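You operate a simulated robot arm through the tools that you are given. There is no shell and no other tool. Be economical: measure what you need, move in short steps, check, and stop when the job is done.

Carry out the task below with a simulated robot arm. There is one attempt and no reset: what you move stays moved.

TASK
Find the block's top with the probe, touch it again at the x10 step and zero Z.
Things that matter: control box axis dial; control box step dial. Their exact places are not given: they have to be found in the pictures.

It is judged by the outcome, as a careful person would: the job done as asked, and still so three seconds after it is handed in. It fails if anything else is knocked over, pushed out of place, dropped, spilled or broken.

THE ROBOT
A 7-joint arm with a fingered hand on a trunk, on a base that drives. Base frame: it is fixed to the floor where the robot stands at the start and does not move with it; the origin is under the middle of the robot, x ahead of it, y to its left, z up. Units: mm, rad, N and s.
Its first joint turns from -2.897 to 2.897 rad. Places, roughly: control box axis dial [800, 0, 900]; control box step dial [800, -100, 900]. Payload 4 kg.
Tool frame: the origin (TCP) lies between the finger pads and is the grasp point; the fingertips stand 30 mm ahead of it; z points along the fingers, y is the line along which they close. The gripper opens to 104 mm. The gripper's body begins 35 mm behind the TCP. The gripper is a hand of 4 fingers: y runs from the thumb to the fingers, the wrist lies at [-15, -113, -190] in the tool frame, and closing takes about 1.5 s.
Orientation is that of the tool frame in the base frame, as a unit quaternion [w, x, y, z]. With the fingers straight down and the wrist toward the robot, the tool's x, y and z point along [0, 1, 0], [1, 0, 0] and [0, 0, -1] of the base frame.

THE INTERFACE
- The arm moves only by the tool arm_command. Its argument "plan" is a list of rows, each a list of 6 numbers: the shift along the base's x, y, z in units of 400 mm (1.0 is 400 mm), then the turn, a rotation vector about the base's x, y, z in units of 45 degrees (1.0 is 45 degrees). In form: [[dx, dy, dz, ax, ay, az], ...]. A call has 1 to 8 rows; each row is the pose to reach, as a shift and turn from the pose commanded when the call began. "hand" is the gripper command, from -1 (shut) to 1 (fully open), values between in proportion, set as the call begins (left out, the last holds). A call with a number of a shift or a turn outside -1 to 1 is refused whole. Each row takes 0.2 s and may step no farther than 50 mm and 0.15 rad from the row before; otherwise, or with a gripper value out of range, the whole call is refused. Where a pose cannot be reached the arm comes as near as it can. A force on the tool above 40 N (or 10 N above the force at the start of the call, whichever is more), or a blocked arm, ends the call early, and 0.2 s more pass. Each finger travels about 153 mm/s and halts on what it meets, pressing with about 27 N; the grip force reading is that of the motor and also rises with nothing between the fingers. The clock runs only during rows and for 0.2 s after the last one: add rows that repeat a pose to give the fingers time. The reply holds the time, the measured pose of the TCP, the force on the tool along the base axes, the opening and the grip force, in the units named above and with some noise, with the torque about the TCP (base axes, N m) and any sound that the robot's microphone picked up.
- Cameras (640 x 400 px; columns grow to the right, rows downward): "scene" is now at [316.9, 142.2, 1265.5]; the picture's right is [-0.63, -0.78, 0.00], its down [-0.21, 0.17, -0.96] and it looks along [0.75, -0.61, -0.28] (base axes); focal length 257 px, centre (320, 200). "wrist" rides on the gripper at [61, -92, -130] in the tool frame; the picture's right is [-0.81, 0.28, -0.52], its down [-0.53, -0.71, 0.46] and it looks along [-0.24, 0.64, 0.72] (tool axes); focal length 275 px, centre (320, 200).
- get_image(camera): a new picture of that camera. The clock stands still meanwhile.
- steer(legs): drives the robot by 1 to 6 legs, each [ahead, left, turn to the left] in mm, mm and rad, along the robot's own axes; the way and the turn of a leg run together, so that a leg with both is an arc; at most 1500 mm and 3.142 rad a leg. The arm and the cameras ride along, it lands a little off, and it stops where it bumps. It gives what a move gives.
- move_fingers(index, middle, ring, thumb_bend, thumb_turn): sets how far each is bent, from 0 (flat) to 100 (curled in); at 30 the hand is open as for a grip, at 70 the pads meet at the TCP. One left out holds its place. A second passes; each finger stops where it meets its share of the squeeze, and holds until it gets a number again. A gripper value or a shape takes the hand back. It gives what a move gives, with no picture; readings hold the bend of each and the force on the fingers (four entries, about 0 where the hand has none), thumb and palm. thumb_turn goes from beside the hand (0) to across from the fingers (100), as for a grip.
- hand_shape(shape): the hand has 4 fingers and takes this shape, open, in about a second: jaw (thumb against the fingers, like two jaws); tri (thumb and two fingers); tip (a fingertip pinch); poke (one finger out to press); point (the index stretched); flat (the hand flat); cup (the hand cupped); fist (a fist). The gripper value then closes the fingers along that shape, each until it touches; the sizes above hold for jaw. It gives what a move gives, with no picture.
- turn_head(pan, tilt): turns the head with the scene camera to pan (to the left, within 2.496 rad either way) and tilt (down, from -0.506 to 1.204), counted from straight ahead of the robot. It gives what a move gives.
- locate(camera, pixels): for up to 12 pixels [column, row] of the newest picture of that camera ("zoom" is the newest enlarged one), the place [x, y, z] in the base frame of the surface seen there, good to about 2 mm, but the place of the scene camera against the robot may be out by one fixed shift of up to 12 mm in any direction. The clock stands still meanwhile.
- inspect(camera, box): a new picture of the part [left, top, right, bottom] of that camera's present view, enlarged. The clock stands still meanwhile.
- hand_in(): hands the job in; it is judged then, once.

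Go step by step. Measure first, check grasps and placings, and put right what went wrong. The budget is 80 turns and 60 pictures, counting those below and the enlarged ones. Unless the task says otherwise, let go and move clear before handing in, and close with one line.

The tools are called after "Request:" as a command line: name --pt "numbers of a row" for each row, then --argument value for the rest, lists and objects as JSON in quotes. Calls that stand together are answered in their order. arm_command: Moves the arm, as the interface text tells. Its arguments: {"type":"object","properties":{"plan":{"type":"array","items":{"type":"array","items":{"type":"number"}}},"hand":{"type":"number"}},"required":["plan"]} The other tools are called the same way: hand_shape (shape) gives the hand a shape; move_fingers (index, middle, ring, thumb_bend, thumb_turn) moves the fingers one by one; steer (legs) drives the base; turn_head (pan, tilt) turns the head that bears the scene camera; get_image (camera) takes a picture; locate (camera, pixels) gives the place of the surface under pixels of a picture; inspect (camera, box) takes an enlarged picture of a part of a camera's view; hand_in () hands the job in.

At the start:

```text
t: 0.0
eef_pos: [642.0, -362.1, 1267.9]
orientation: [0.0, 0.706, 0.708, 0.0]
wrist_force: [-0.2, 0.0, -0.6]
torque: [-0.01, -0.02, -0.01]
grip_width: 103.5
gripper_force: 0.0
shape: jaw
bend: [30.0, 30.0, 30.0, 30.0, 98.0]
finger forces: [0.0, 0.1, 0.0, 0.1, 0.1, 0.0]
robot x, y, heading: [0.1, 1.9, 0.0]
head pan, tilt: [-0.684, 0.279]
```

scene: 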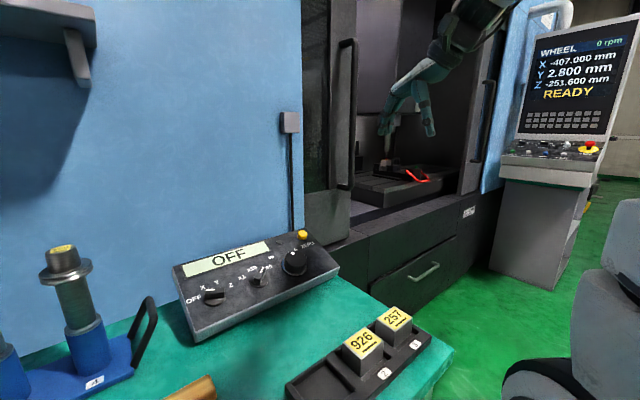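
wrist: 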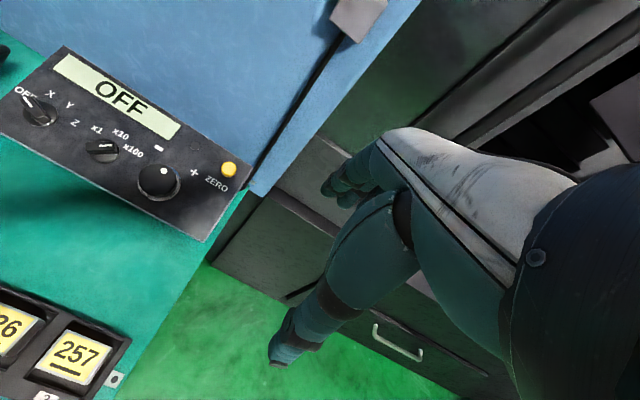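

The first picture shows the control box with an axis dial (212,297), a step dial (258,278), a hand wheel (297,262), a yellow ZERO button (302,234) and a display reading "OFF". I'll enlarge the box and the machine interior.

Request:
inspect --camera "scene" --box '[165, 220, 345, 345]'

Request:
inspect --camera "scene" --box '[330, 80, 490, 210]'

Request:
inspect --camera "scene" --box '[490, 10, 640, 180]'

```text
3.20 times, centred on (255, 282) of scene
```

zoom: 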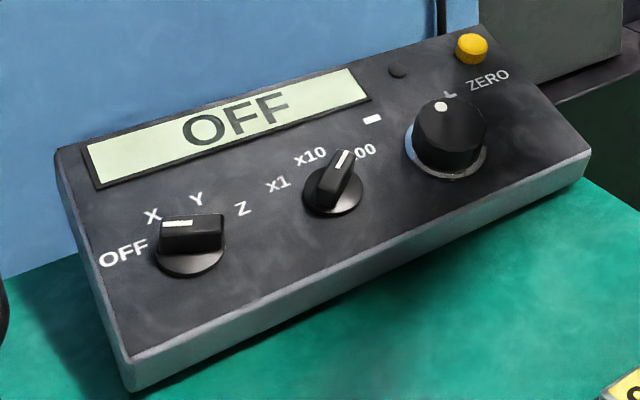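

```text
3.08 times, centred on (410, 145) of scene
```

zoom: 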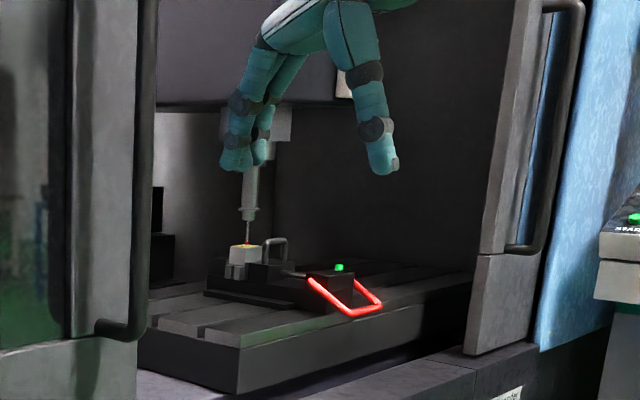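

```text
2.35 times, centred on (565, 95) of scene
```

zoom: 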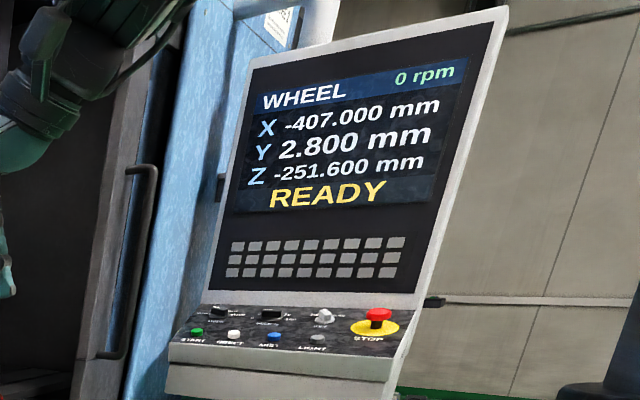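

The step dial seems to stand near x100 and the axis dial at OFF; the panel says WHEEL mode, READY. I'll measure the box with the wrist camera, which has no fixed shift.

Request:
inspect --camera "wrist" --box '[0, 40, 260, 250]'

Request:
locate --camera "wrist" --pixels '[[40, 110], [103, 150], [159, 180], [228, 168], [205, 240], [250, 185], [66, 47], [2, 135], [120, 165], [195, 160]]'

Request:
locate --camera "scene" --pixels '[[213, 297], [258, 278], [296, 261], [302, 234], [195, 342], [340, 268], [174, 267], [235, 303]]'

```text
1.90 times, centred on (130, 145) of wrist
```

zoom: 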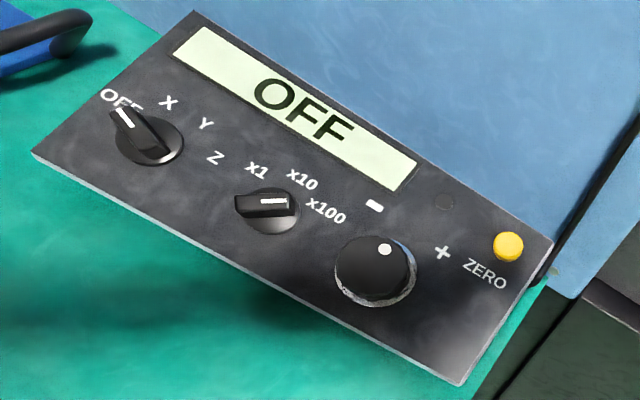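

```text
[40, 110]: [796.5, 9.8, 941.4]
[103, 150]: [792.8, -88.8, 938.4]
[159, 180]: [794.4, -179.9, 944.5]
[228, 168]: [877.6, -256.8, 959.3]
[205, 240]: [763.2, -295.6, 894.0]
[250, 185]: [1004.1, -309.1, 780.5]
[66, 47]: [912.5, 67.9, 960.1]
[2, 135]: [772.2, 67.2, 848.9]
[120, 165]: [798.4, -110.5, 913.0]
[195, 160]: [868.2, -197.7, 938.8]
```

```text
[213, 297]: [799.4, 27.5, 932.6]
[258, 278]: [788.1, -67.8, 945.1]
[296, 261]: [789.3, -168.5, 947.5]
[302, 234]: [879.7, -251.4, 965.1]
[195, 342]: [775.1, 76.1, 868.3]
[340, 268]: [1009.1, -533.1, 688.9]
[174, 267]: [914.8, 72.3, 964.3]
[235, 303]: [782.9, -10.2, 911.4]
```

The panel leans toward the robot at about 24°. I'll measure dials, wheel and panel surface more finely on the enlarged wrist picture.

Request:
locate --camera "zoom" --pixels '[[127, 118], [155, 152], [148, 135], [180, 145], [285, 202], [245, 208], [270, 203], [386, 248], [370, 270], [345, 265], [405, 270], [509, 245]]'

Request:
locate --camera "zoom" --pixels '[[80, 150], [195, 18], [455, 375], [545, 245], [200, 170], [320, 235], [445, 200], [440, 300], [442, 253], [374, 206], [345, 300], [412, 285]]'

```text
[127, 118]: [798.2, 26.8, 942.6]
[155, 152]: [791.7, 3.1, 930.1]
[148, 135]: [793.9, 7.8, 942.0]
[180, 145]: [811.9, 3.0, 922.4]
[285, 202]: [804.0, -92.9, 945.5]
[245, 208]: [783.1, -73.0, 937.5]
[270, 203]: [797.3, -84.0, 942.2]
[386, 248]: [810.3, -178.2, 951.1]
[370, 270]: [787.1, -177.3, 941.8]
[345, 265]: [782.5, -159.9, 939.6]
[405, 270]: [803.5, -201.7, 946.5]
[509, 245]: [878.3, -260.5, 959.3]
```

```text
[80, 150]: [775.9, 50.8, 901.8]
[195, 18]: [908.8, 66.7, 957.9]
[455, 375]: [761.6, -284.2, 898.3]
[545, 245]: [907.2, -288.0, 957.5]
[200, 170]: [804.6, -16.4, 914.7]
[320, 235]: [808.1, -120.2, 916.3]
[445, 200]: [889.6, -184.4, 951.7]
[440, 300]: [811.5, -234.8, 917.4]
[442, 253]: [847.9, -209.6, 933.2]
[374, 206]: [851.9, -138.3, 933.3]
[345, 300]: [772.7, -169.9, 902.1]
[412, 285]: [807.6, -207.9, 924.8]
```

Panel plane fits z ≈ 914.7+0.425(x−804.6), lean 23°, aligned with y; knobs are about 28 mm tall. I'll move the hand over the box, tilted so the fingers are square to the panel, for a closer look.

Request:
arm_command --pt "0.028 0.099 -0.058 0 -0.064 0" --pt "0.056 0.197 -0.117 0 -0.128 0" --pt "0.084 0.296 -0.175 0 -0.192 0" --pt "0.112 0.395 -0.234 0 -0.256 0" --pt "0.14 0.494 -0.292 0 -0.32 0" --pt "0.169 0.592 -0.35 0 -0.384 0" --pt "0.197 0.691 -0.409 0 -0.448 0" --pt "0.225 0.79 -0.4675 0 -0.511 0"

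Request:
hand_shape --shape "tip"

Request:
get_image --camera "wrist"

Request:
get_image --camera "scene"

```text
t: 1.8
eef_pos: [729.0, -47.3, 1080.3]
orientation: [0.141, 0.693, 0.693, 0.142]
wrist_force: [-1.3, 0.3, 0.1]
torque: [0.02, 0.0, -0.02]
grip_width: 103.9
gripper_force: 0.0
shape: jaw
bend: [30.0, 30.0, 30.0, 30.0, 98.0]
finger forces: [0.0, 0.1, 0.0, 0.0, 0.0, 0.0]
robot x, y, heading: [0.9, 4.1, 0.002]
head pan, tilt: [-0.684, 0.279]
```

```text
t: 2.7
eef_pos: [729.1, -46.8, 1079.6]
orientation: [0.141, 0.692, 0.693, 0.142]
wrist_force: [0.2, -0.8, -0.8]
torque: [0.03, -0.01, 0.0]
grip_width: 103.8
gripper_force: 0.1
shape: tip
bend: [30.0, 98.0, 99.0, 30.0, 98.0]
finger forces: [0.0, 0.1, 0.1, 0.0, 0.0, 0.1]
robot x, y, heading: [0.3, -0.9, -0.004]
head pan, tilt: [-0.684, 0.279]
```

```text
53 pictures are left
```

wrist: 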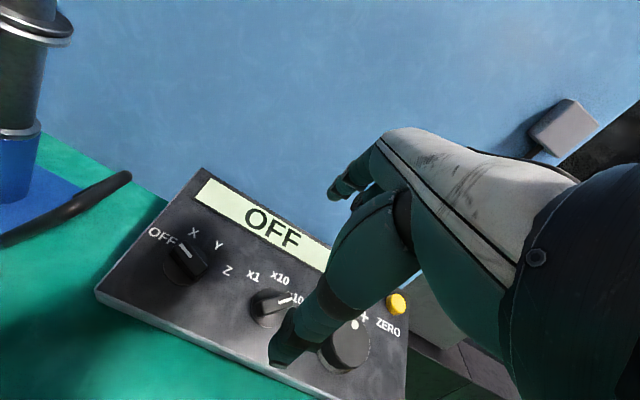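

```text
52 pictures are left
```

scene: 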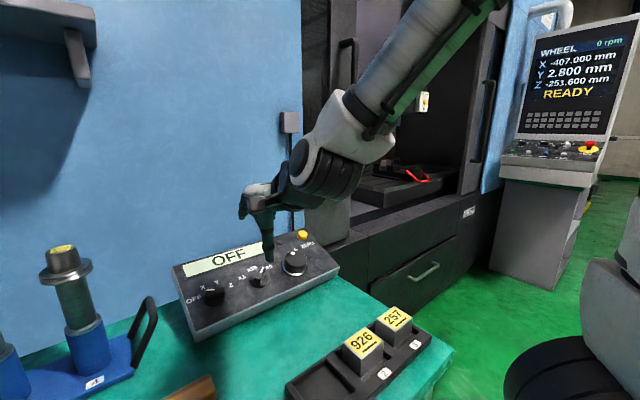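

The hand is now a tip pinch; thumb tip at wrist (285,350), index at (345,190). I'll enlarge the box in the wrist view to measure dial angles.

Request:
inspect --camera "wrist" --box '[90, 160, 330, 390]'

```text
1.74 times, centred on (210, 275) of wrist
```

zoom: 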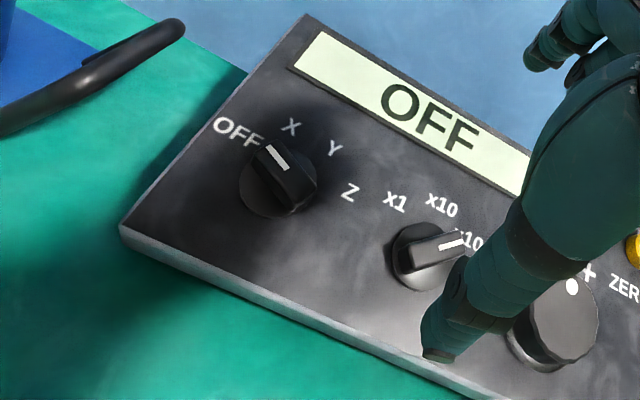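

I'll locate label centres, bar ends, and disc rims here.

Request:
locate --camera "zoom" --pixels '[[238, 131], [291, 127], [335, 149], [349, 191], [274, 148], [287, 168], [300, 190], [243, 190], [275, 213], [262, 190], [312, 170], [318, 175]]'

Request:
locate --camera "zoom" --pixels '[[395, 202], [442, 205], [472, 240], [460, 238], [442, 246], [415, 260], [397, 250], [412, 282], [410, 228], [572, 286], [560, 310], [530, 365]]'

```text
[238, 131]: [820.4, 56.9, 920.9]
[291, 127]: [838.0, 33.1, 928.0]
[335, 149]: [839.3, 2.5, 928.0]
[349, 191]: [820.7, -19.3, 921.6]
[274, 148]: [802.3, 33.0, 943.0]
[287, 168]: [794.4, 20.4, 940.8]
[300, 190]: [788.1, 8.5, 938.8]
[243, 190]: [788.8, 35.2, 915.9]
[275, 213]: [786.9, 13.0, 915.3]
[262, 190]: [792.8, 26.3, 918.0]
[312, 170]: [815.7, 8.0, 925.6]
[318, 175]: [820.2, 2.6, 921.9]
```

```text
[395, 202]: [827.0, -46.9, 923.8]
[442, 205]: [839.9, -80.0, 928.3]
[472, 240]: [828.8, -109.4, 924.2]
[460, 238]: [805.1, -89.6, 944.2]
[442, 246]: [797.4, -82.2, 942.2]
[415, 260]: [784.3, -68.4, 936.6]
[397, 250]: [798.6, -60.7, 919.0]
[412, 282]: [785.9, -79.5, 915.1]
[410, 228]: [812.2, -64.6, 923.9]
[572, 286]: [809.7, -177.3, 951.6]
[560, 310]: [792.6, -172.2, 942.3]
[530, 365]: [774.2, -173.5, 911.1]
```

From labels and bars: axis dial centre ≈ [802,19] at −60° (steps of 40° to Z at +60°), step dial centre ≈ [801,−79] at +40° (x10 at 0°), wheel centre ≈ [802,−177]. I'll close the pinch in the air to see where the fingertips meet relative to the TCP.

Request:
arm_command --pt "0 0 0 0 0 0" --pt "0 0 0 0 0 0" --pt "0 0 0 0 0 0" --pt "0 0 0 0 0 0" --pt "0 0 0 0 0 0" --pt "0 0 0 0 0 0" --pt "0 0 0 0 0 0" --hand -1

Request:
inspect --camera "wrist" --box '[220, 120, 500, 390]'

Request:
inspect --camera "scene" --box '[170, 140, 400, 340]'

```text
t: 4.3
eef_pos: [729.8, -46.8, 1079.9]
orientation: [0.142, 0.693, 0.693, 0.14]
wrist_force: [-0.1, -0.4, 0.3]
torque: [0.0, -0.04, 0.04]
grip_width: 0.0
gripper_force: 27.0
shape: tip
bend: [70.0, 100.0, 100.0, 46.0, 100.0]
finger forces: [0.0, 0.0, 0.0, 0.1, 0.0, 0.0]
robot x, y, heading: [0.0, 2.6, 0.002]
head pan, tilt: [-0.684, 0.279]
```

```text
1.48 times, centred on (360, 255) of wrist
```

zoom: 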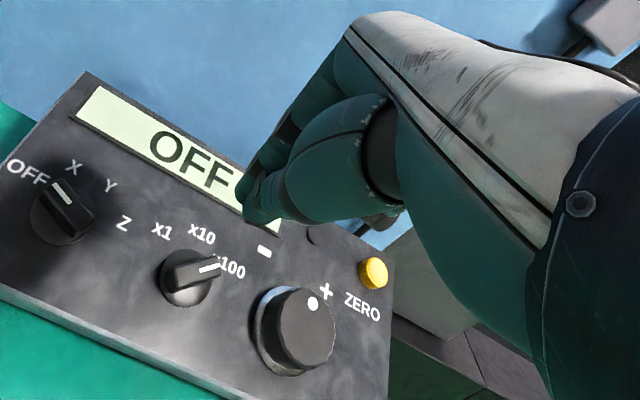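

```text
2.00 times, centred on (285, 240) of scene
```

zoom: 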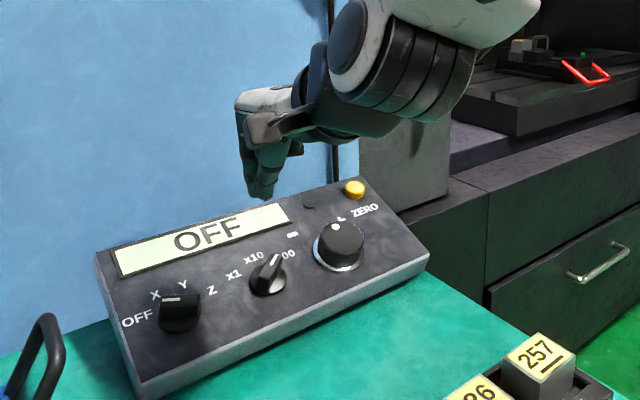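

Request:
locate --camera "zoom" --pixels '[[262, 196], [257, 185], [268, 172], [250, 175], [272, 150], [352, 185], [338, 228], [320, 235], [362, 240], [340, 265], [320, 260]]'

Request:
get_image --camera "wrist"

Request:
locate --camera "wrist" --pixels '[[332, 266], [328, 255], [340, 250], [335, 240], [350, 235], [372, 304], [385, 304], [353, 360], [356, 323], [322, 340]]'

```text
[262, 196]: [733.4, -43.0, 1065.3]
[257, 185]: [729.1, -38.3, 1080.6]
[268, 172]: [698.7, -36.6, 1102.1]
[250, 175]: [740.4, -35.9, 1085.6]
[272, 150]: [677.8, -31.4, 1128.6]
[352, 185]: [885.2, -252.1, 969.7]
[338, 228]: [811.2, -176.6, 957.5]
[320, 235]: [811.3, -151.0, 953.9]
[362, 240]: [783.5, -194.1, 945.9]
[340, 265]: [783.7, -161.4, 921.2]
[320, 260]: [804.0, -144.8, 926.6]
```

```text
48 pictures are left
```

wrist: 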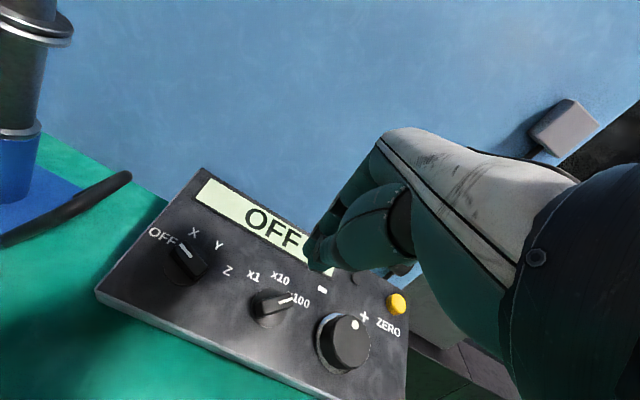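

```text
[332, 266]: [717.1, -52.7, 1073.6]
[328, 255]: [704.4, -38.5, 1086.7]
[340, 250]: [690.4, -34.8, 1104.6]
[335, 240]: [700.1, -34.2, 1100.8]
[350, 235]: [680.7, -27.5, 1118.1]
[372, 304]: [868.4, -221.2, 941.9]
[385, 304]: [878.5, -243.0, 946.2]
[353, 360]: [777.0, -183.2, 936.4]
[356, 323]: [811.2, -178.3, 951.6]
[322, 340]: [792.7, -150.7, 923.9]
```

The pinch meets about 20 mm ahead of the TCP, on the tool axis. Now I open to ~60 mm and hover over the axis dial with the pinch line turned 30° clockwise (square to the bar at OFF).

Request:
arm_command --pt "0.023 0.033 -0.051 0.052 0 -0.123" --pt "0.046 0.066 -0.102 0.104 0 -0.245" --pt "0.069 0.1 -0.152 0.157 0 -0.368" --pt "0.092 0.133 -0.203 0.209 0 -0.49" --pt "0.1145 0.166 -0.254 0.261 0 -0.613" --pt "0.1145 0.166 -0.254 0.261 0 -0.613" --hand 0.2

Request:
get_image --camera "wrist"

Request:
inspect --camera "scene" --box '[150, 160, 350, 345]'

```text
t: 5.7
eef_pos: [776.9, 23.5, 978.3]
orientation: [0.1, 0.849, 0.489, 0.173]
wrist_force: [-0.7, 0.1, -0.7]
torque: [0.0, 0.02, -0.02]
grip_width: 62.3
gripper_force: 0.0
shape: tip
bend: [30.0, 98.0, 99.0, 65.0, 100.0]
finger forces: [0.0, 0.0, 0.0, 0.0, 0.0, 0.1]
robot x, y, heading: [0.6, 4.2, -0.002]
head pan, tilt: [-0.684, 0.279]
```

```text
47 pictures are left
```

wrist: 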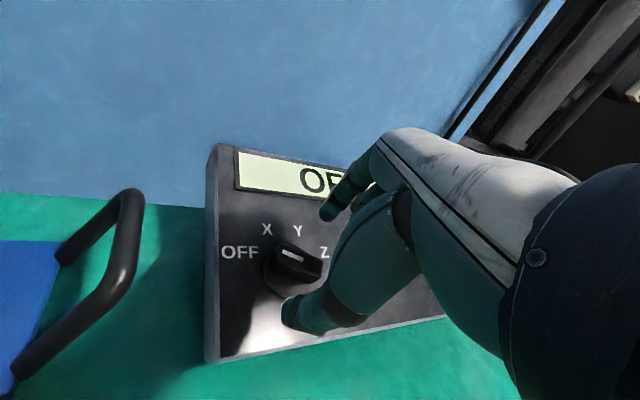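

```text
2.16 times, centred on (250, 252) of scene
```

zoom: 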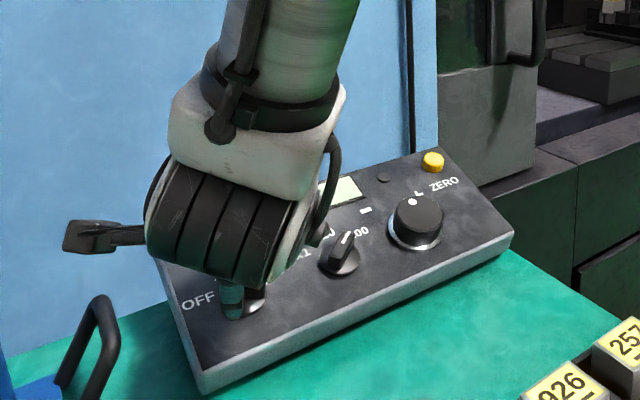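

The dial sits between thumb (300,315) and index (330,212). I'll measure tip positions and bar relative to this pose.

Request:
inspect --camera "wrist" --box '[210, 140, 400, 360]'

Request:
locate --camera "wrist" --pixels '[[287, 302], [300, 325], [292, 320], [326, 212], [325, 218], [292, 256], [285, 253], [305, 263], [315, 268], [265, 285], [248, 251]]'

```text
1.82 times, centred on (305, 250) of wrist
```

zoom: 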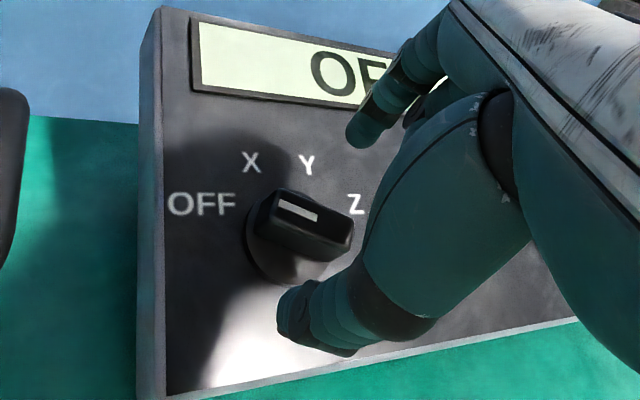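

```text
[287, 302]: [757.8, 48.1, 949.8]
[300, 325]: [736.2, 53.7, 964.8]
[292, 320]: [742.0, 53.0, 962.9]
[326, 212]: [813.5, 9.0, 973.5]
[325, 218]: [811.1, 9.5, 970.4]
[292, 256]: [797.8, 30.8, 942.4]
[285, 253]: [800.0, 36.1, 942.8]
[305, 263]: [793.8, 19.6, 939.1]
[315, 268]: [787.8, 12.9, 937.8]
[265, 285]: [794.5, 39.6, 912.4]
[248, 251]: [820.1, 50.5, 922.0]
```

The bar's midpoint [794,24,940] lies on the tool axis and both tips are at h≈49 mm, ±~30 mm aside. I go down 36 mm along the axis and close the pinch.

Request:
arm_command --pt "0.0117 0 -0.0276 0 0 0" --pt "0.0235 0 -0.0552 0 0 0" --pt "0.0352 0 -0.0828 0 0 0"

Request:
arm_command --pt "0 0 0 0 0 0" --pt "0 0 0 0 0 0" --pt "0 0 0 0 0 0" --pt "0 0 0 0 0 0" --pt "0 0 0 0 0 0" --hand -1

Request:
inspect --camera "wrist" --box '[210, 140, 400, 360]'

```text
t: 6.5
eef_pos: [791.0, 21.2, 946.0]
orientation: [0.101, 0.849, 0.49, 0.173]
wrist_force: [-0.1, 0.5, 0.6]
torque: [0.01, -0.02, 0.05]
grip_width: 62.3
gripper_force: 0.1
shape: tip
bend: [30.0, 98.0, 99.0, 65.0, 100.0]
finger forces: [0.0, 0.1, 0.0, 0.0, 0.0, 0.0]
robot x, y, heading: [-5.5, -1.6, 0.002]
head pan, tilt: [-0.684, 0.279]
```

```text
t: 7.7
eef_pos: [792.0, 18.9, 946.9]
orientation: [0.1, 0.848, 0.49, 0.173]
wrist_force: [-2.8, 0.3, 9.4]
torque: [0.0, 0.0, 0.02]
grip_width: 27.7
gripper_force: 26.5
shape: tip
bend: [73.0, 100.0, 100.0, 76.0, 100.0]
finger forces: [23.1, 0.0, 0.0, 0.0, 22.5, 0.1]
robot x, y, heading: [1.6, -0.5, 0.001]
head pan, tilt: [-0.684, 0.279]
```

```text
1.82 times, centred on (305, 250) of wrist
```

zoom: 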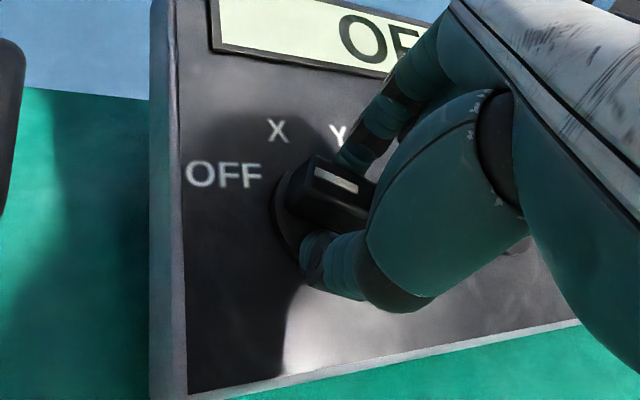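

The bar is gripped (23 N/22.5 N). I turn clockwise 40° about the panel normal toward X and watch.

Request:
arm_command --pt "0 0 0 0.058 0 -0.136" --pt "0 0 0 0.116 0 -0.273" --pt "0 0 0 0.174 0 -0.409" --pt "0 0 0 0.232 0 -0.545" --pt "0 0 0 0.29 0 -0.682" --pt "0 0 0 0.348 0 -0.818" --pt "0 0 0 0.391 0 -0.92"

Request:
inspect --camera "wrist" --box '[150, 100, 450, 380]'

```text
t: 9.3
eef_pos: [791.5, 20.2, 945.7]
orientation: [0.026, 0.972, 0.128, 0.198]
wrist_force: [0.8, 1.7, 7.3]
torque: [0.06, -0.14, 0.06]
grip_width: 26.9
gripper_force: 27.6
shape: tip
bend: [73.0, 100.0, 100.0, 76.0, 100.0]
finger forces: [23.4, 0.0, 0.1, 0.0, 23.9, 0.0]
robot x, y, heading: [-2.1, -1.3, -0.0]
head pan, tilt: [-0.684, 0.279]
```

```text
1.43 times, centred on (300, 240) of wrist
```

zoom: 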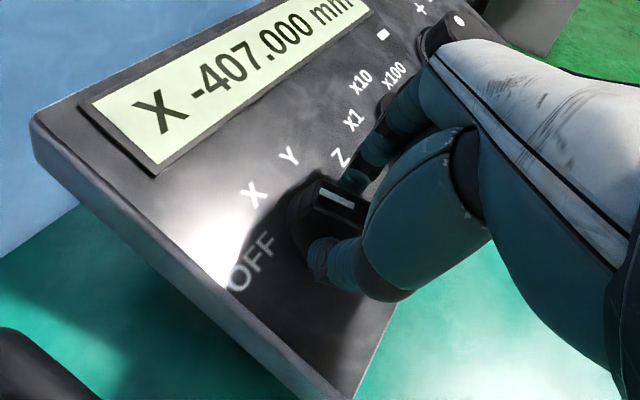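

The display now shows X −407.000, so the turn works. I continue another 45°.

Request:
arm_command --pt "0 0 0 0.058 0 -0.136" --pt "0 0 0 0.116 0 -0.273" --pt "0 0 0 0.174 0 -0.409" --pt "0 0 0 0.232 0 -0.545" --pt "0 0 0 0.29 0 -0.682" --pt "0 0 0 0.348 0 -0.818" --pt "0 0 0 0.391 0 -0.92"

Request:
get_image --camera "wrist"

```text
t: 10.9
eef_pos: [791.3, 21.9, 946.4]
orientation: [-0.051, 0.946, -0.254, 0.193]
wrist_force: [-3.0, 3.8, 13.1]
torque: [0.1, -0.03, -0.01]
grip_width: 25.8
gripper_force: 26.7
shape: tip
bend: [73.0, 100.0, 100.0, 75.0, 100.0]
finger forces: [24.4, 0.1, 0.0, 0.0, 29.5, 0.0]
robot x, y, heading: [-2.4, 3.0, 0.003]
head pan, tilt: [-0.684, 0.279]
```

```text
42 pictures are left
```

wrist: 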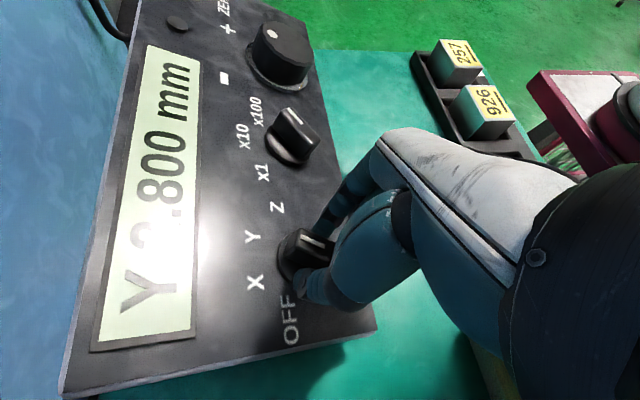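

Y 2.800 shows. One more 36° should reach Z.

Request:
arm_command --pt "0 0 0 0.058 0 -0.136" --pt "0 0 0 0.116 0 -0.273" --pt "0 0 0 0.174 0 -0.409" --pt "0 0 0 0.232 0 -0.545" --pt "0 0 0 0.29 0 -0.682" --pt "0 0 0 0.313 0 -0.736"

Request:
get_image --camera "wrist"

```text
t: 12.3
eef_pos: [790.4, 20.0, 946.6]
orientation: [-0.109, 0.821, -0.534, 0.168]
wrist_force: [-4.9, 1.7, 19.8]
torque: [0.03, -0.08, 0.03]
grip_width: 25.6
gripper_force: 27.3
shape: tip
bend: [73.0, 100.0, 100.0, 75.0, 100.0]
finger forces: [26.6, 0.1, 0.0, 0.0, 31.6, 0.1]
robot x, y, heading: [2.0, 1.2, -0.002]
head pan, tilt: [-0.684, 0.279]
```

```text
41 pictures are left
```

wrist: 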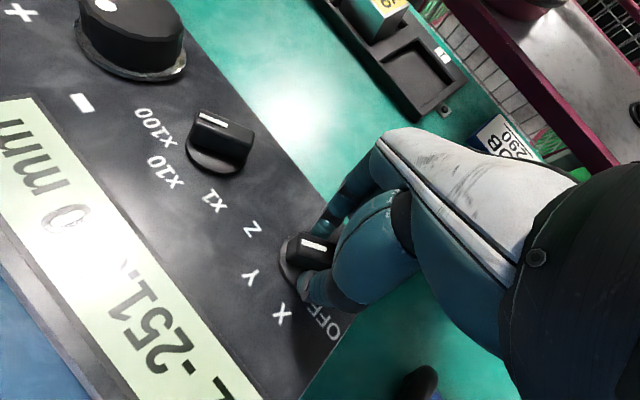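

Z −251.6 is on the display. I release, and lift 60 mm along the normal.

Request:
arm_command --pt "0 0 0 0 0 0" --pt "0 0 0 0 0 0" --pt "0 0 0 0 0 0" --pt "-0.0293 0 0.069 0 0 0" --pt "-0.0587 0 0.138 0 0 0" --pt "-0.0783 0 0.184 0 0 0" --hand 0.3

Request:
get_image --camera "scene"

Request:
get_image --camera "wrist"

```text
t: 13.7
eef_pos: [760.8, 22.4, 1018.9]
orientation: [-0.108, 0.822, -0.534, 0.167]
wrist_force: [-0.2, 0.0, -1.0]
torque: [-0.02, 0.0, 0.0]
grip_width: 67.3
gripper_force: 0.0
shape: tip
bend: [29.0, 98.0, 99.0, 62.0, 100.0]
finger forces: [0.0, 0.0, 0.0, 0.0, 0.0, 0.0]
robot x, y, heading: [-0.2, 2.5, 0.001]
head pan, tilt: [-0.684, 0.279]
```

```text
40 pictures are left
```

scene: 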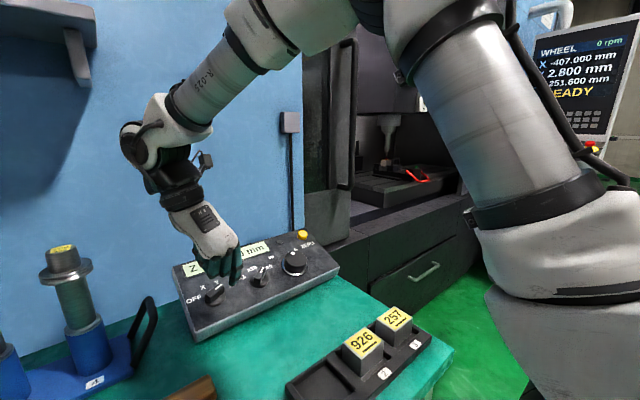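

```text
39 pictures are left
```

wrist: 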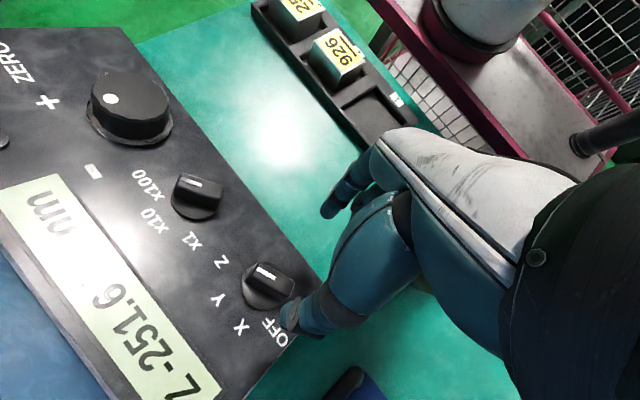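

Axis dial at Z confirmed. I'll look at the probe/block gap and measure the wheel.

Request:
inspect --camera "scene" --box '[360, 105, 450, 200]'

Request:
locate --camera "wrist" --pixels '[[111, 99], [128, 100], [93, 95], [164, 110], [135, 72], [128, 120], [125, 142], [172, 130], [85, 120], [5, 140], [48, 103], [94, 171]]'

```text
4.21 times, centred on (405, 152) of scene
```

zoom: 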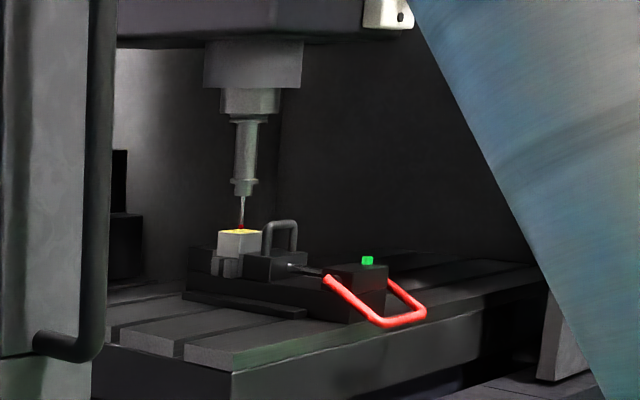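

```text
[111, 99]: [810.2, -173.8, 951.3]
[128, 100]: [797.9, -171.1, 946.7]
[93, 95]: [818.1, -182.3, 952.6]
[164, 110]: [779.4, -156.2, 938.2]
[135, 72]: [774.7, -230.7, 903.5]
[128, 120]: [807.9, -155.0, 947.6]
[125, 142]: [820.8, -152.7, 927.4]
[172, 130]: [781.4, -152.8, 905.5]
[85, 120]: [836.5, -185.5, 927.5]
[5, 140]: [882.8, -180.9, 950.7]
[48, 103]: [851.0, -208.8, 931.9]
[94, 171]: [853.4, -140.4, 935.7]
```

The wheel's top centre is about [790,−175,942], radius ~28 mm, 194 mm to the right of the axis dial. I move over it at hover height, hand opened to ~90 mm, and keep the present yaw (good for a long counter-clockwise stroke).

Request:
arm_command --pt "0 -0.1 0 0 0 0" --pt "0 -0.2 0 0 0 0" --pt "0 -0.3 0 0 0 0" --pt "0 -0.4 0 0 0 0" --pt "0 -0.485 0 0 0 0" --pt "0 -0.485 0 0 0 0" --hand 0.75

Request:
get_image --camera "wrist"

Request:
get_image --camera "scene"

```text
t: 15.1
eef_pos: [757.7, -173.8, 1021.5]
orientation: [-0.109, 0.822, -0.533, 0.167]
wrist_force: [-0.1, -0.5, -0.3]
torque: [-0.01, 0.0, -0.05]
grip_width: 91.1
gripper_force: 0.1
shape: tip
bend: [31.0, 98.0, 99.0, 40.0, 98.0]
finger forces: [0.1, 0.1, 0.0, 0.0, 0.0, 0.0]
robot x, y, heading: [-0.2, -1.9, -0.002]
head pan, tilt: [-0.684, 0.279]
```

```text
37 pictures are left
```

wrist: 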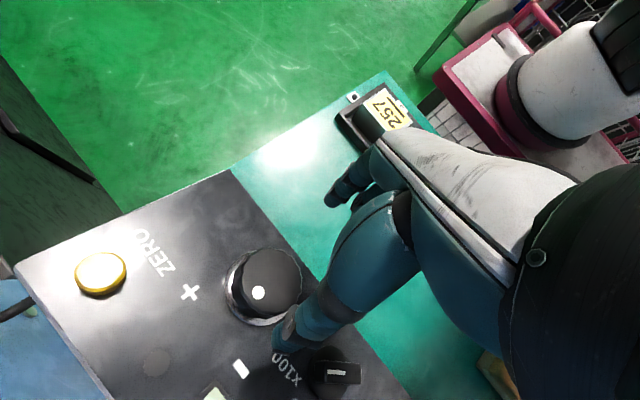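

```text
36 pictures are left
```

scene: 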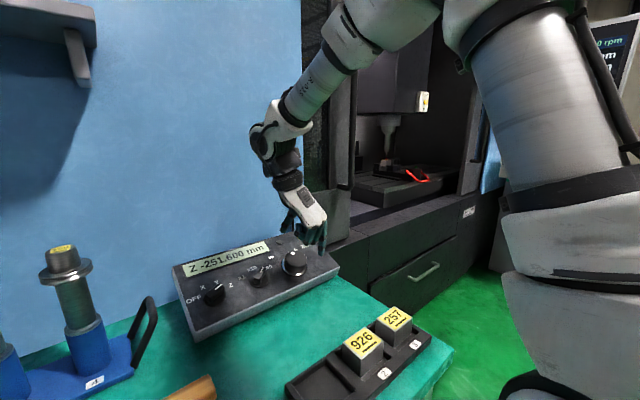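

The display is readable from the scene camera. I'll check fingertip and wheel alignment.

Request:
locate --camera "wrist" --pixels '[[258, 292], [270, 270], [255, 250], [298, 280], [290, 260], [242, 295], [280, 335], [277, 350], [328, 198], [330, 205], [240, 270], [268, 315]]'

```text
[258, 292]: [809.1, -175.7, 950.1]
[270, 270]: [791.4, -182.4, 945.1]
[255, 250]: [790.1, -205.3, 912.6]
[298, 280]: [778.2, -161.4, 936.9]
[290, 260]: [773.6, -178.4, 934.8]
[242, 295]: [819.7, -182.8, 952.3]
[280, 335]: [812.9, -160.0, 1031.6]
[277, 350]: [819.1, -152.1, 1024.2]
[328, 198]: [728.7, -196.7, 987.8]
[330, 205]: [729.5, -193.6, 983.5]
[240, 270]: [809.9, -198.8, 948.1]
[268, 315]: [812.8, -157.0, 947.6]
```

The pinch midpoint is within ~5 mm of the wheel centre (foot ≈ [809,−178]); I correct 4 mm in y and descend 78 mm along the normal.

Request:
arm_command --pt "0.0191 -0.01 -0.045 0 0 0" --pt "0.0382 -0.01 -0.09 0 0 0" --pt "0.0573 -0.01 -0.135 0 0 0" --pt "0.0763 -0.01 -0.1795 0 0 0"

Request:
get_image --camera "wrist"

```text
t: 16.1
eef_pos: [792.0, -178.7, 948.5]
orientation: [-0.109, 0.822, -0.534, 0.167]
wrist_force: [-0.8, 0.1, -0.5]
torque: [0.03, -0.02, 0.01]
grip_width: 91.1
gripper_force: 0.1
shape: tip
bend: [31.0, 98.0, 99.0, 40.0, 98.0]
finger forces: [0.0, 0.0, 0.0, 0.0, 0.1, 0.0]
robot x, y, heading: [-2.5, 0.5, 0.0]
head pan, tilt: [-0.684, 0.279]
```

```text
35 pictures are left
```

wrist: 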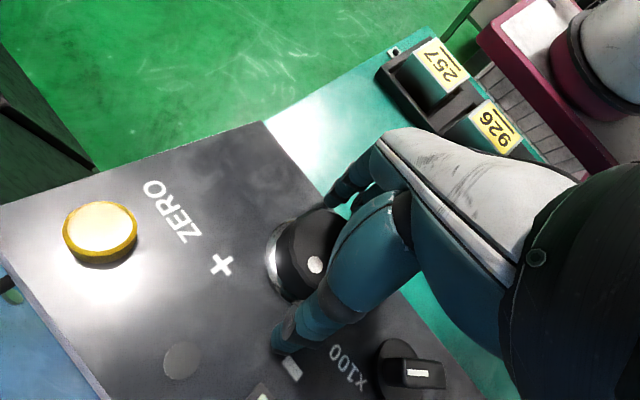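

Thumb and index straddle the wheel. Close.

Request:
arm_command --pt "0 0 0 0 0 0" --pt "0 0 0 0 0 0" --pt "0 0 0 0 0 0" --pt "0 0 0 0 0 0" --pt "0 0 0 0 0 0" --hand -1

Request:
get_image --camera "wrist"

Request:
inspect --camera "scene" --box '[165, 215, 345, 345]'

```text
t: 17.3
eef_pos: [791.9, -177.2, 947.7]
orientation: [-0.11, 0.822, -0.533, 0.168]
wrist_force: [1.6, 1.1, 0.4]
torque: [-0.02, 0.09, -0.01]
grip_width: 48.4
gripper_force: 26.9
shape: tip
bend: [73.0, 100.0, 100.0, 71.0, 100.0]
finger forces: [23.0, 0.0, 0.0, 0.0, 25.2, 0.0]
robot x, y, heading: [-2.2, -1.6, 0.002]
head pan, tilt: [-0.684, 0.279]
```

```text
34 pictures are left
```

wrist: 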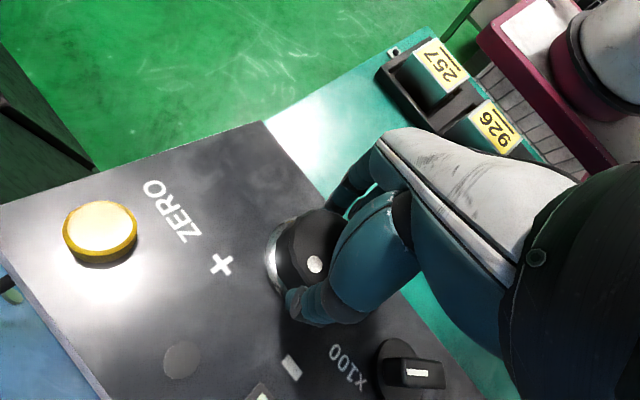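

```text
3.08 times, centred on (255, 280) of scene
```

zoom: 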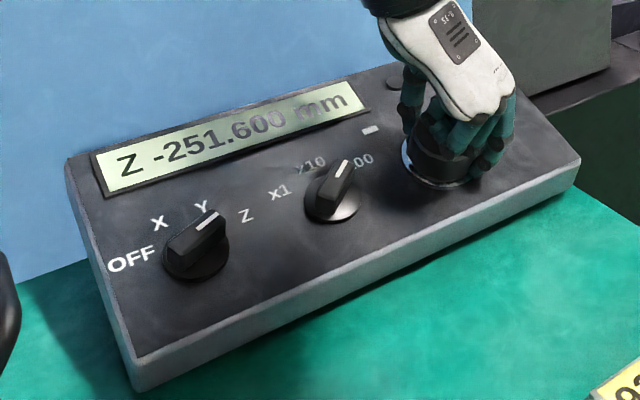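

Wheel gripped (23/25 N, 48 mm). Turn counter-clockwise 20° (minus) and read the display.

Request:
arm_command --pt "0 0 0 -0.058 0 0.136" --pt "0 0 0 -0.116 0 0.273" --pt "0 0 0 -0.174 0 0.409"

Request:
get_image --camera "scene"

Request:
inspect --camera "scene" --box '[165, 215, 345, 345]'

```text
t: 18.1
eef_pos: [793.2, -178.8, 947.8]
orientation: [-0.078, 0.902, -0.382, 0.184]
wrist_force: [5.1, 2.9, -2.2]
torque: [0.1, -0.08, 0.02]
grip_width: 48.0
gripper_force: 27.1
shape: tip
bend: [73.0, 100.0, 100.0, 71.0, 100.0]
finger forces: [22.5, 0.1, 0.1, 0.1, 27.7, 0.1]
robot x, y, heading: [0.9, 1.4, -0.001]
head pan, tilt: [-0.684, 0.279]
```

```text
32 pictures are left
```

scene: 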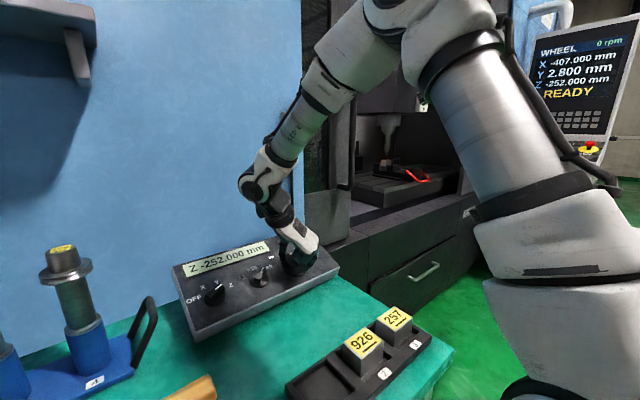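

```text
3.08 times, centred on (255, 280) of scene
```

zoom: 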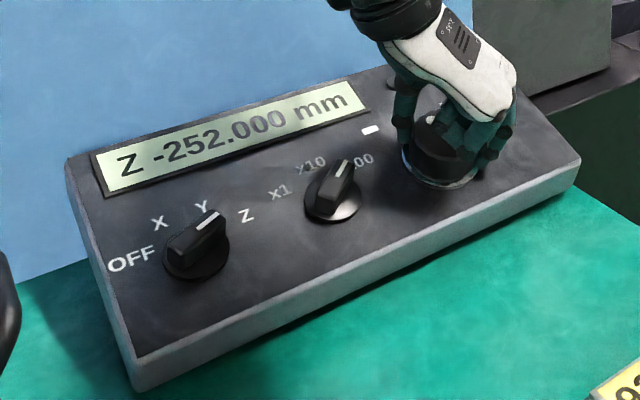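

20° gave −0.4 mm at x100, machine display agrees (−252.000). I'll gauge the remaining gap between stylus ball and block top.

Request:
inspect --camera "scene" --box '[378, 140, 408, 175]'

```text
11.43 times, centred on (393, 158) of scene
```

zoom: 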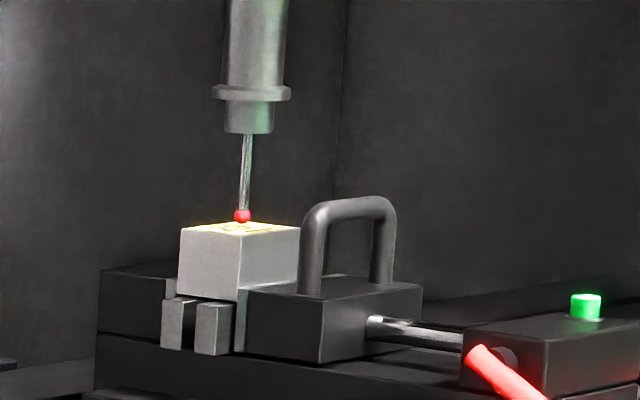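

The ball is only a few mm above the block top (ball bottom row ~223, top centre row ~229 at ×11). Another 40° counter-clockwise, about 0.9 mm.

Request:
arm_command --pt "0 0 0 -0.058 0 0.136" --pt "0 0 0 -0.116 0 0.273" --pt "0 0 0 -0.174 0 0.409" --pt "0 0 0 -0.232 0 0.545" --pt "0 0 0 -0.29 0 0.682" --pt "0 0 0 -0.348 0 0.818"

Request:
inspect --camera "scene" --box '[165, 130, 425, 300]'

```text
t: 19.5
eef_pos: [791.1, -177.1, 947.8]
orientation: [-0.01, 0.979, -0.05, 0.2]
wrist_force: [3.9, 3.7, 4.4]
torque: [0.22, -0.11, 0.08]
grip_width: 47.7
gripper_force: 27.0
shape: tip
bend: [73.0, 100.0, 100.0, 71.0, 98.0]
finger forces: [22.9, 0.0, 0.0, 0.0, 28.6, 0.0]
robot x, y, heading: [-0.5, -0.8, 0.006]
head pan, tilt: [-0.684, 0.279]
```

```text
2.35 times, centred on (295, 215) of scene
```

zoom: 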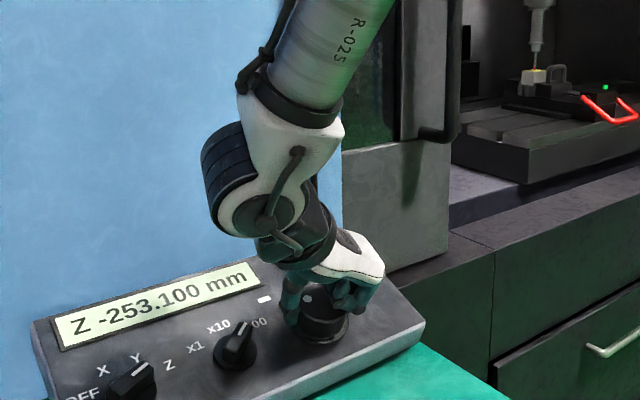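

−253.100 now (100 clicks per turn, 0.1 mm each). I'll go on 22° (~0.6 mm), then look at the probe.

Request:
arm_command --pt "0 0 0 -0.058 0 0.136" --pt "0 0 0 -0.116 0 0.273" --pt "0 0 0 -0.19 0 0.45"

Request:
inspect --camera "scene" --box '[378, 140, 408, 175]'

```text
t: 20.3
eef_pos: [790.5, -178.2, 947.6]
orientation: [0.028, 0.97, 0.137, 0.198]
wrist_force: [6.6, 0.9, 6.4]
torque: [0.17, -0.19, 0.02]
grip_width: 47.4
gripper_force: 27.0
shape: tip
bend: [73.0, 100.0, 100.0, 72.0, 97.0]
finger forces: [26.6, 0.0, 0.0, 0.1, 26.3, 0.0]
robot x, y, heading: [0.9, 1.1, -0.001]
head pan, tilt: [-0.684, 0.279]
```

```text
11.43 times, centred on (393, 158) of scene
```

zoom: 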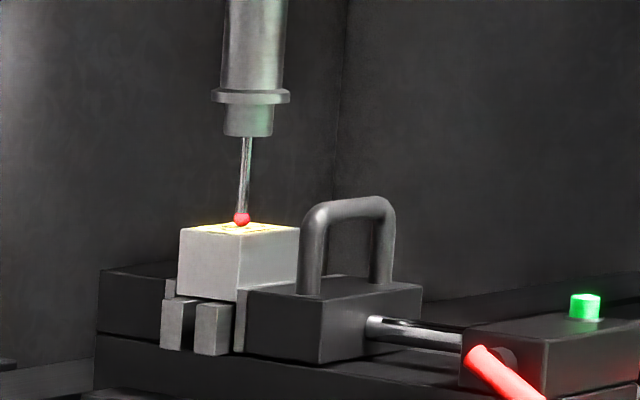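

Ball moved ~4 px per 1.7 mm; about 1 mm left. Now 11° steps (0.3 mm).

Request:
arm_command --pt "0 0 0 -0.048 0 0.113" --pt "0 0 0 -0.0956 0 0.225"

Request:
inspect --camera "scene" --box '[165, 130, 425, 300]'

```text
t: 20.9
eef_pos: [790.5, -176.4, 949.4]
orientation: [0.046, 0.952, 0.23, 0.194]
wrist_force: [6.2, 1.2, 6.1]
torque: [0.19, -0.09, 0.02]
grip_width: 47.6
gripper_force: 27.1
shape: tip
bend: [73.0, 100.0, 100.0, 72.0, 97.0]
finger forces: [26.9, 0.0, 0.0, 0.1, 26.3, 0.0]
robot x, y, heading: [-1.6, 0.6, -0.001]
head pan, tilt: [-0.684, 0.279]
```

```text
2.35 times, centred on (295, 215) of scene
```

zoom: 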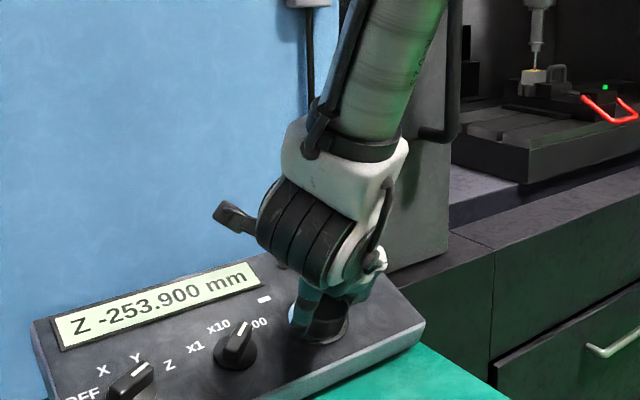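

−253.900, no sign of touch yet. Another 11°; I'll check the lamp from the wrist camera.

Request:
arm_command --pt "0 0 0 -0.048 0 0.113" --pt "0 0 0 -0.0956 0 0.225"

Request:
get_image --camera "wrist"

Request:
inspect --camera "scene" --box '[378, 140, 408, 175]'

```text
t: 21.5
eef_pos: [790.9, -177.9, 948.7]
orientation: [0.064, 0.926, 0.321, 0.188]
wrist_force: [8.9, 2.1, 1.3]
torque: [0.18, -0.1, 0.05]
grip_width: 47.5
gripper_force: 27.4
shape: tip
bend: [73.0, 100.0, 100.0, 72.0, 97.0]
finger forces: [27.4, 0.1, 0.1, 0.0, 25.2, 0.0]
robot x, y, heading: [1.5, 0.5, 0.0]
head pan, tilt: [-0.684, 0.279]
```

```text
26 pictures are left
```

wrist: 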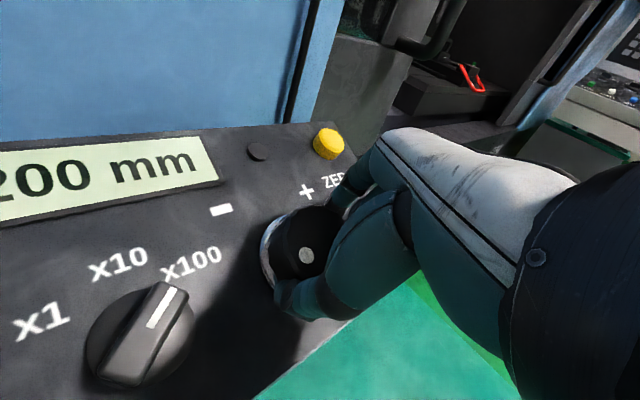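

```text
11.43 times, centred on (393, 158) of scene
```

zoom: 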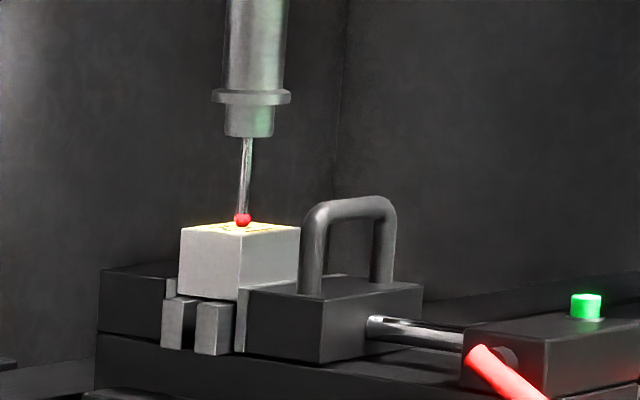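

Lamp at wrist (257,152) is dark, display −254.200, ball nearly on the block. Another 11°.

Request:
arm_command --pt "0 0 0 -0.048 0 0.113" --pt "0 0 0 -0.0956 0 0.225"

Request:
get_image --camera "wrist"

```text
t: 22.1
eef_pos: [790.5, -177.7, 948.1]
orientation: [0.082, 0.892, 0.407, 0.181]
wrist_force: [6.1, 3.1, 1.3]
torque: [0.17, 0.0, 0.01]
grip_width: 47.3
gripper_force: 26.6
shape: tip
bend: [73.0, 100.0, 100.0, 72.0, 97.0]
finger forces: [27.4, 0.1, 0.0, 0.0, 25.6, 0.1]
robot x, y, heading: [0.6, 1.6, 0.002]
head pan, tilt: [-0.684, 0.279]
```

```text
24 pictures are left
```

wrist: 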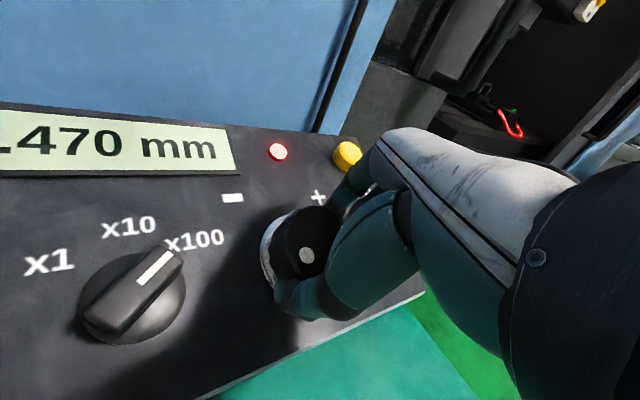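

The lamp is red and the display stopped at −254.470: touch found. I back off by turning clockwise ~11°, and check the lamp goes dark.

Request:
arm_command --pt "0 0 0 0.048 0 -0.113" --pt "0 0 0 0.0956 0 -0.225"

Request:
get_image --camera "wrist"

```text
t: 22.7
eef_pos: [791.4, -178.3, 948.1]
orientation: [0.064, 0.926, 0.32, 0.188]
wrist_force: [1.3, 6.3, 5.5]
torque: [0.19, 0.0, 0.1]
grip_width: 47.6
gripper_force: 27.3
shape: tip
bend: [73.0, 100.0, 100.0, 72.0, 97.0]
finger forces: [25.4, 0.0, 0.1, 0.1, 29.5, 0.0]
robot x, y, heading: [2.8, 0.2, -0.004]
head pan, tilt: [-0.684, 0.279]
```

```text
23 pictures are left
```

wrist: 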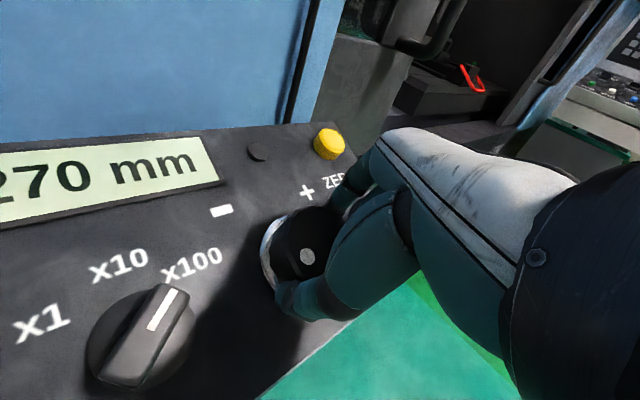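

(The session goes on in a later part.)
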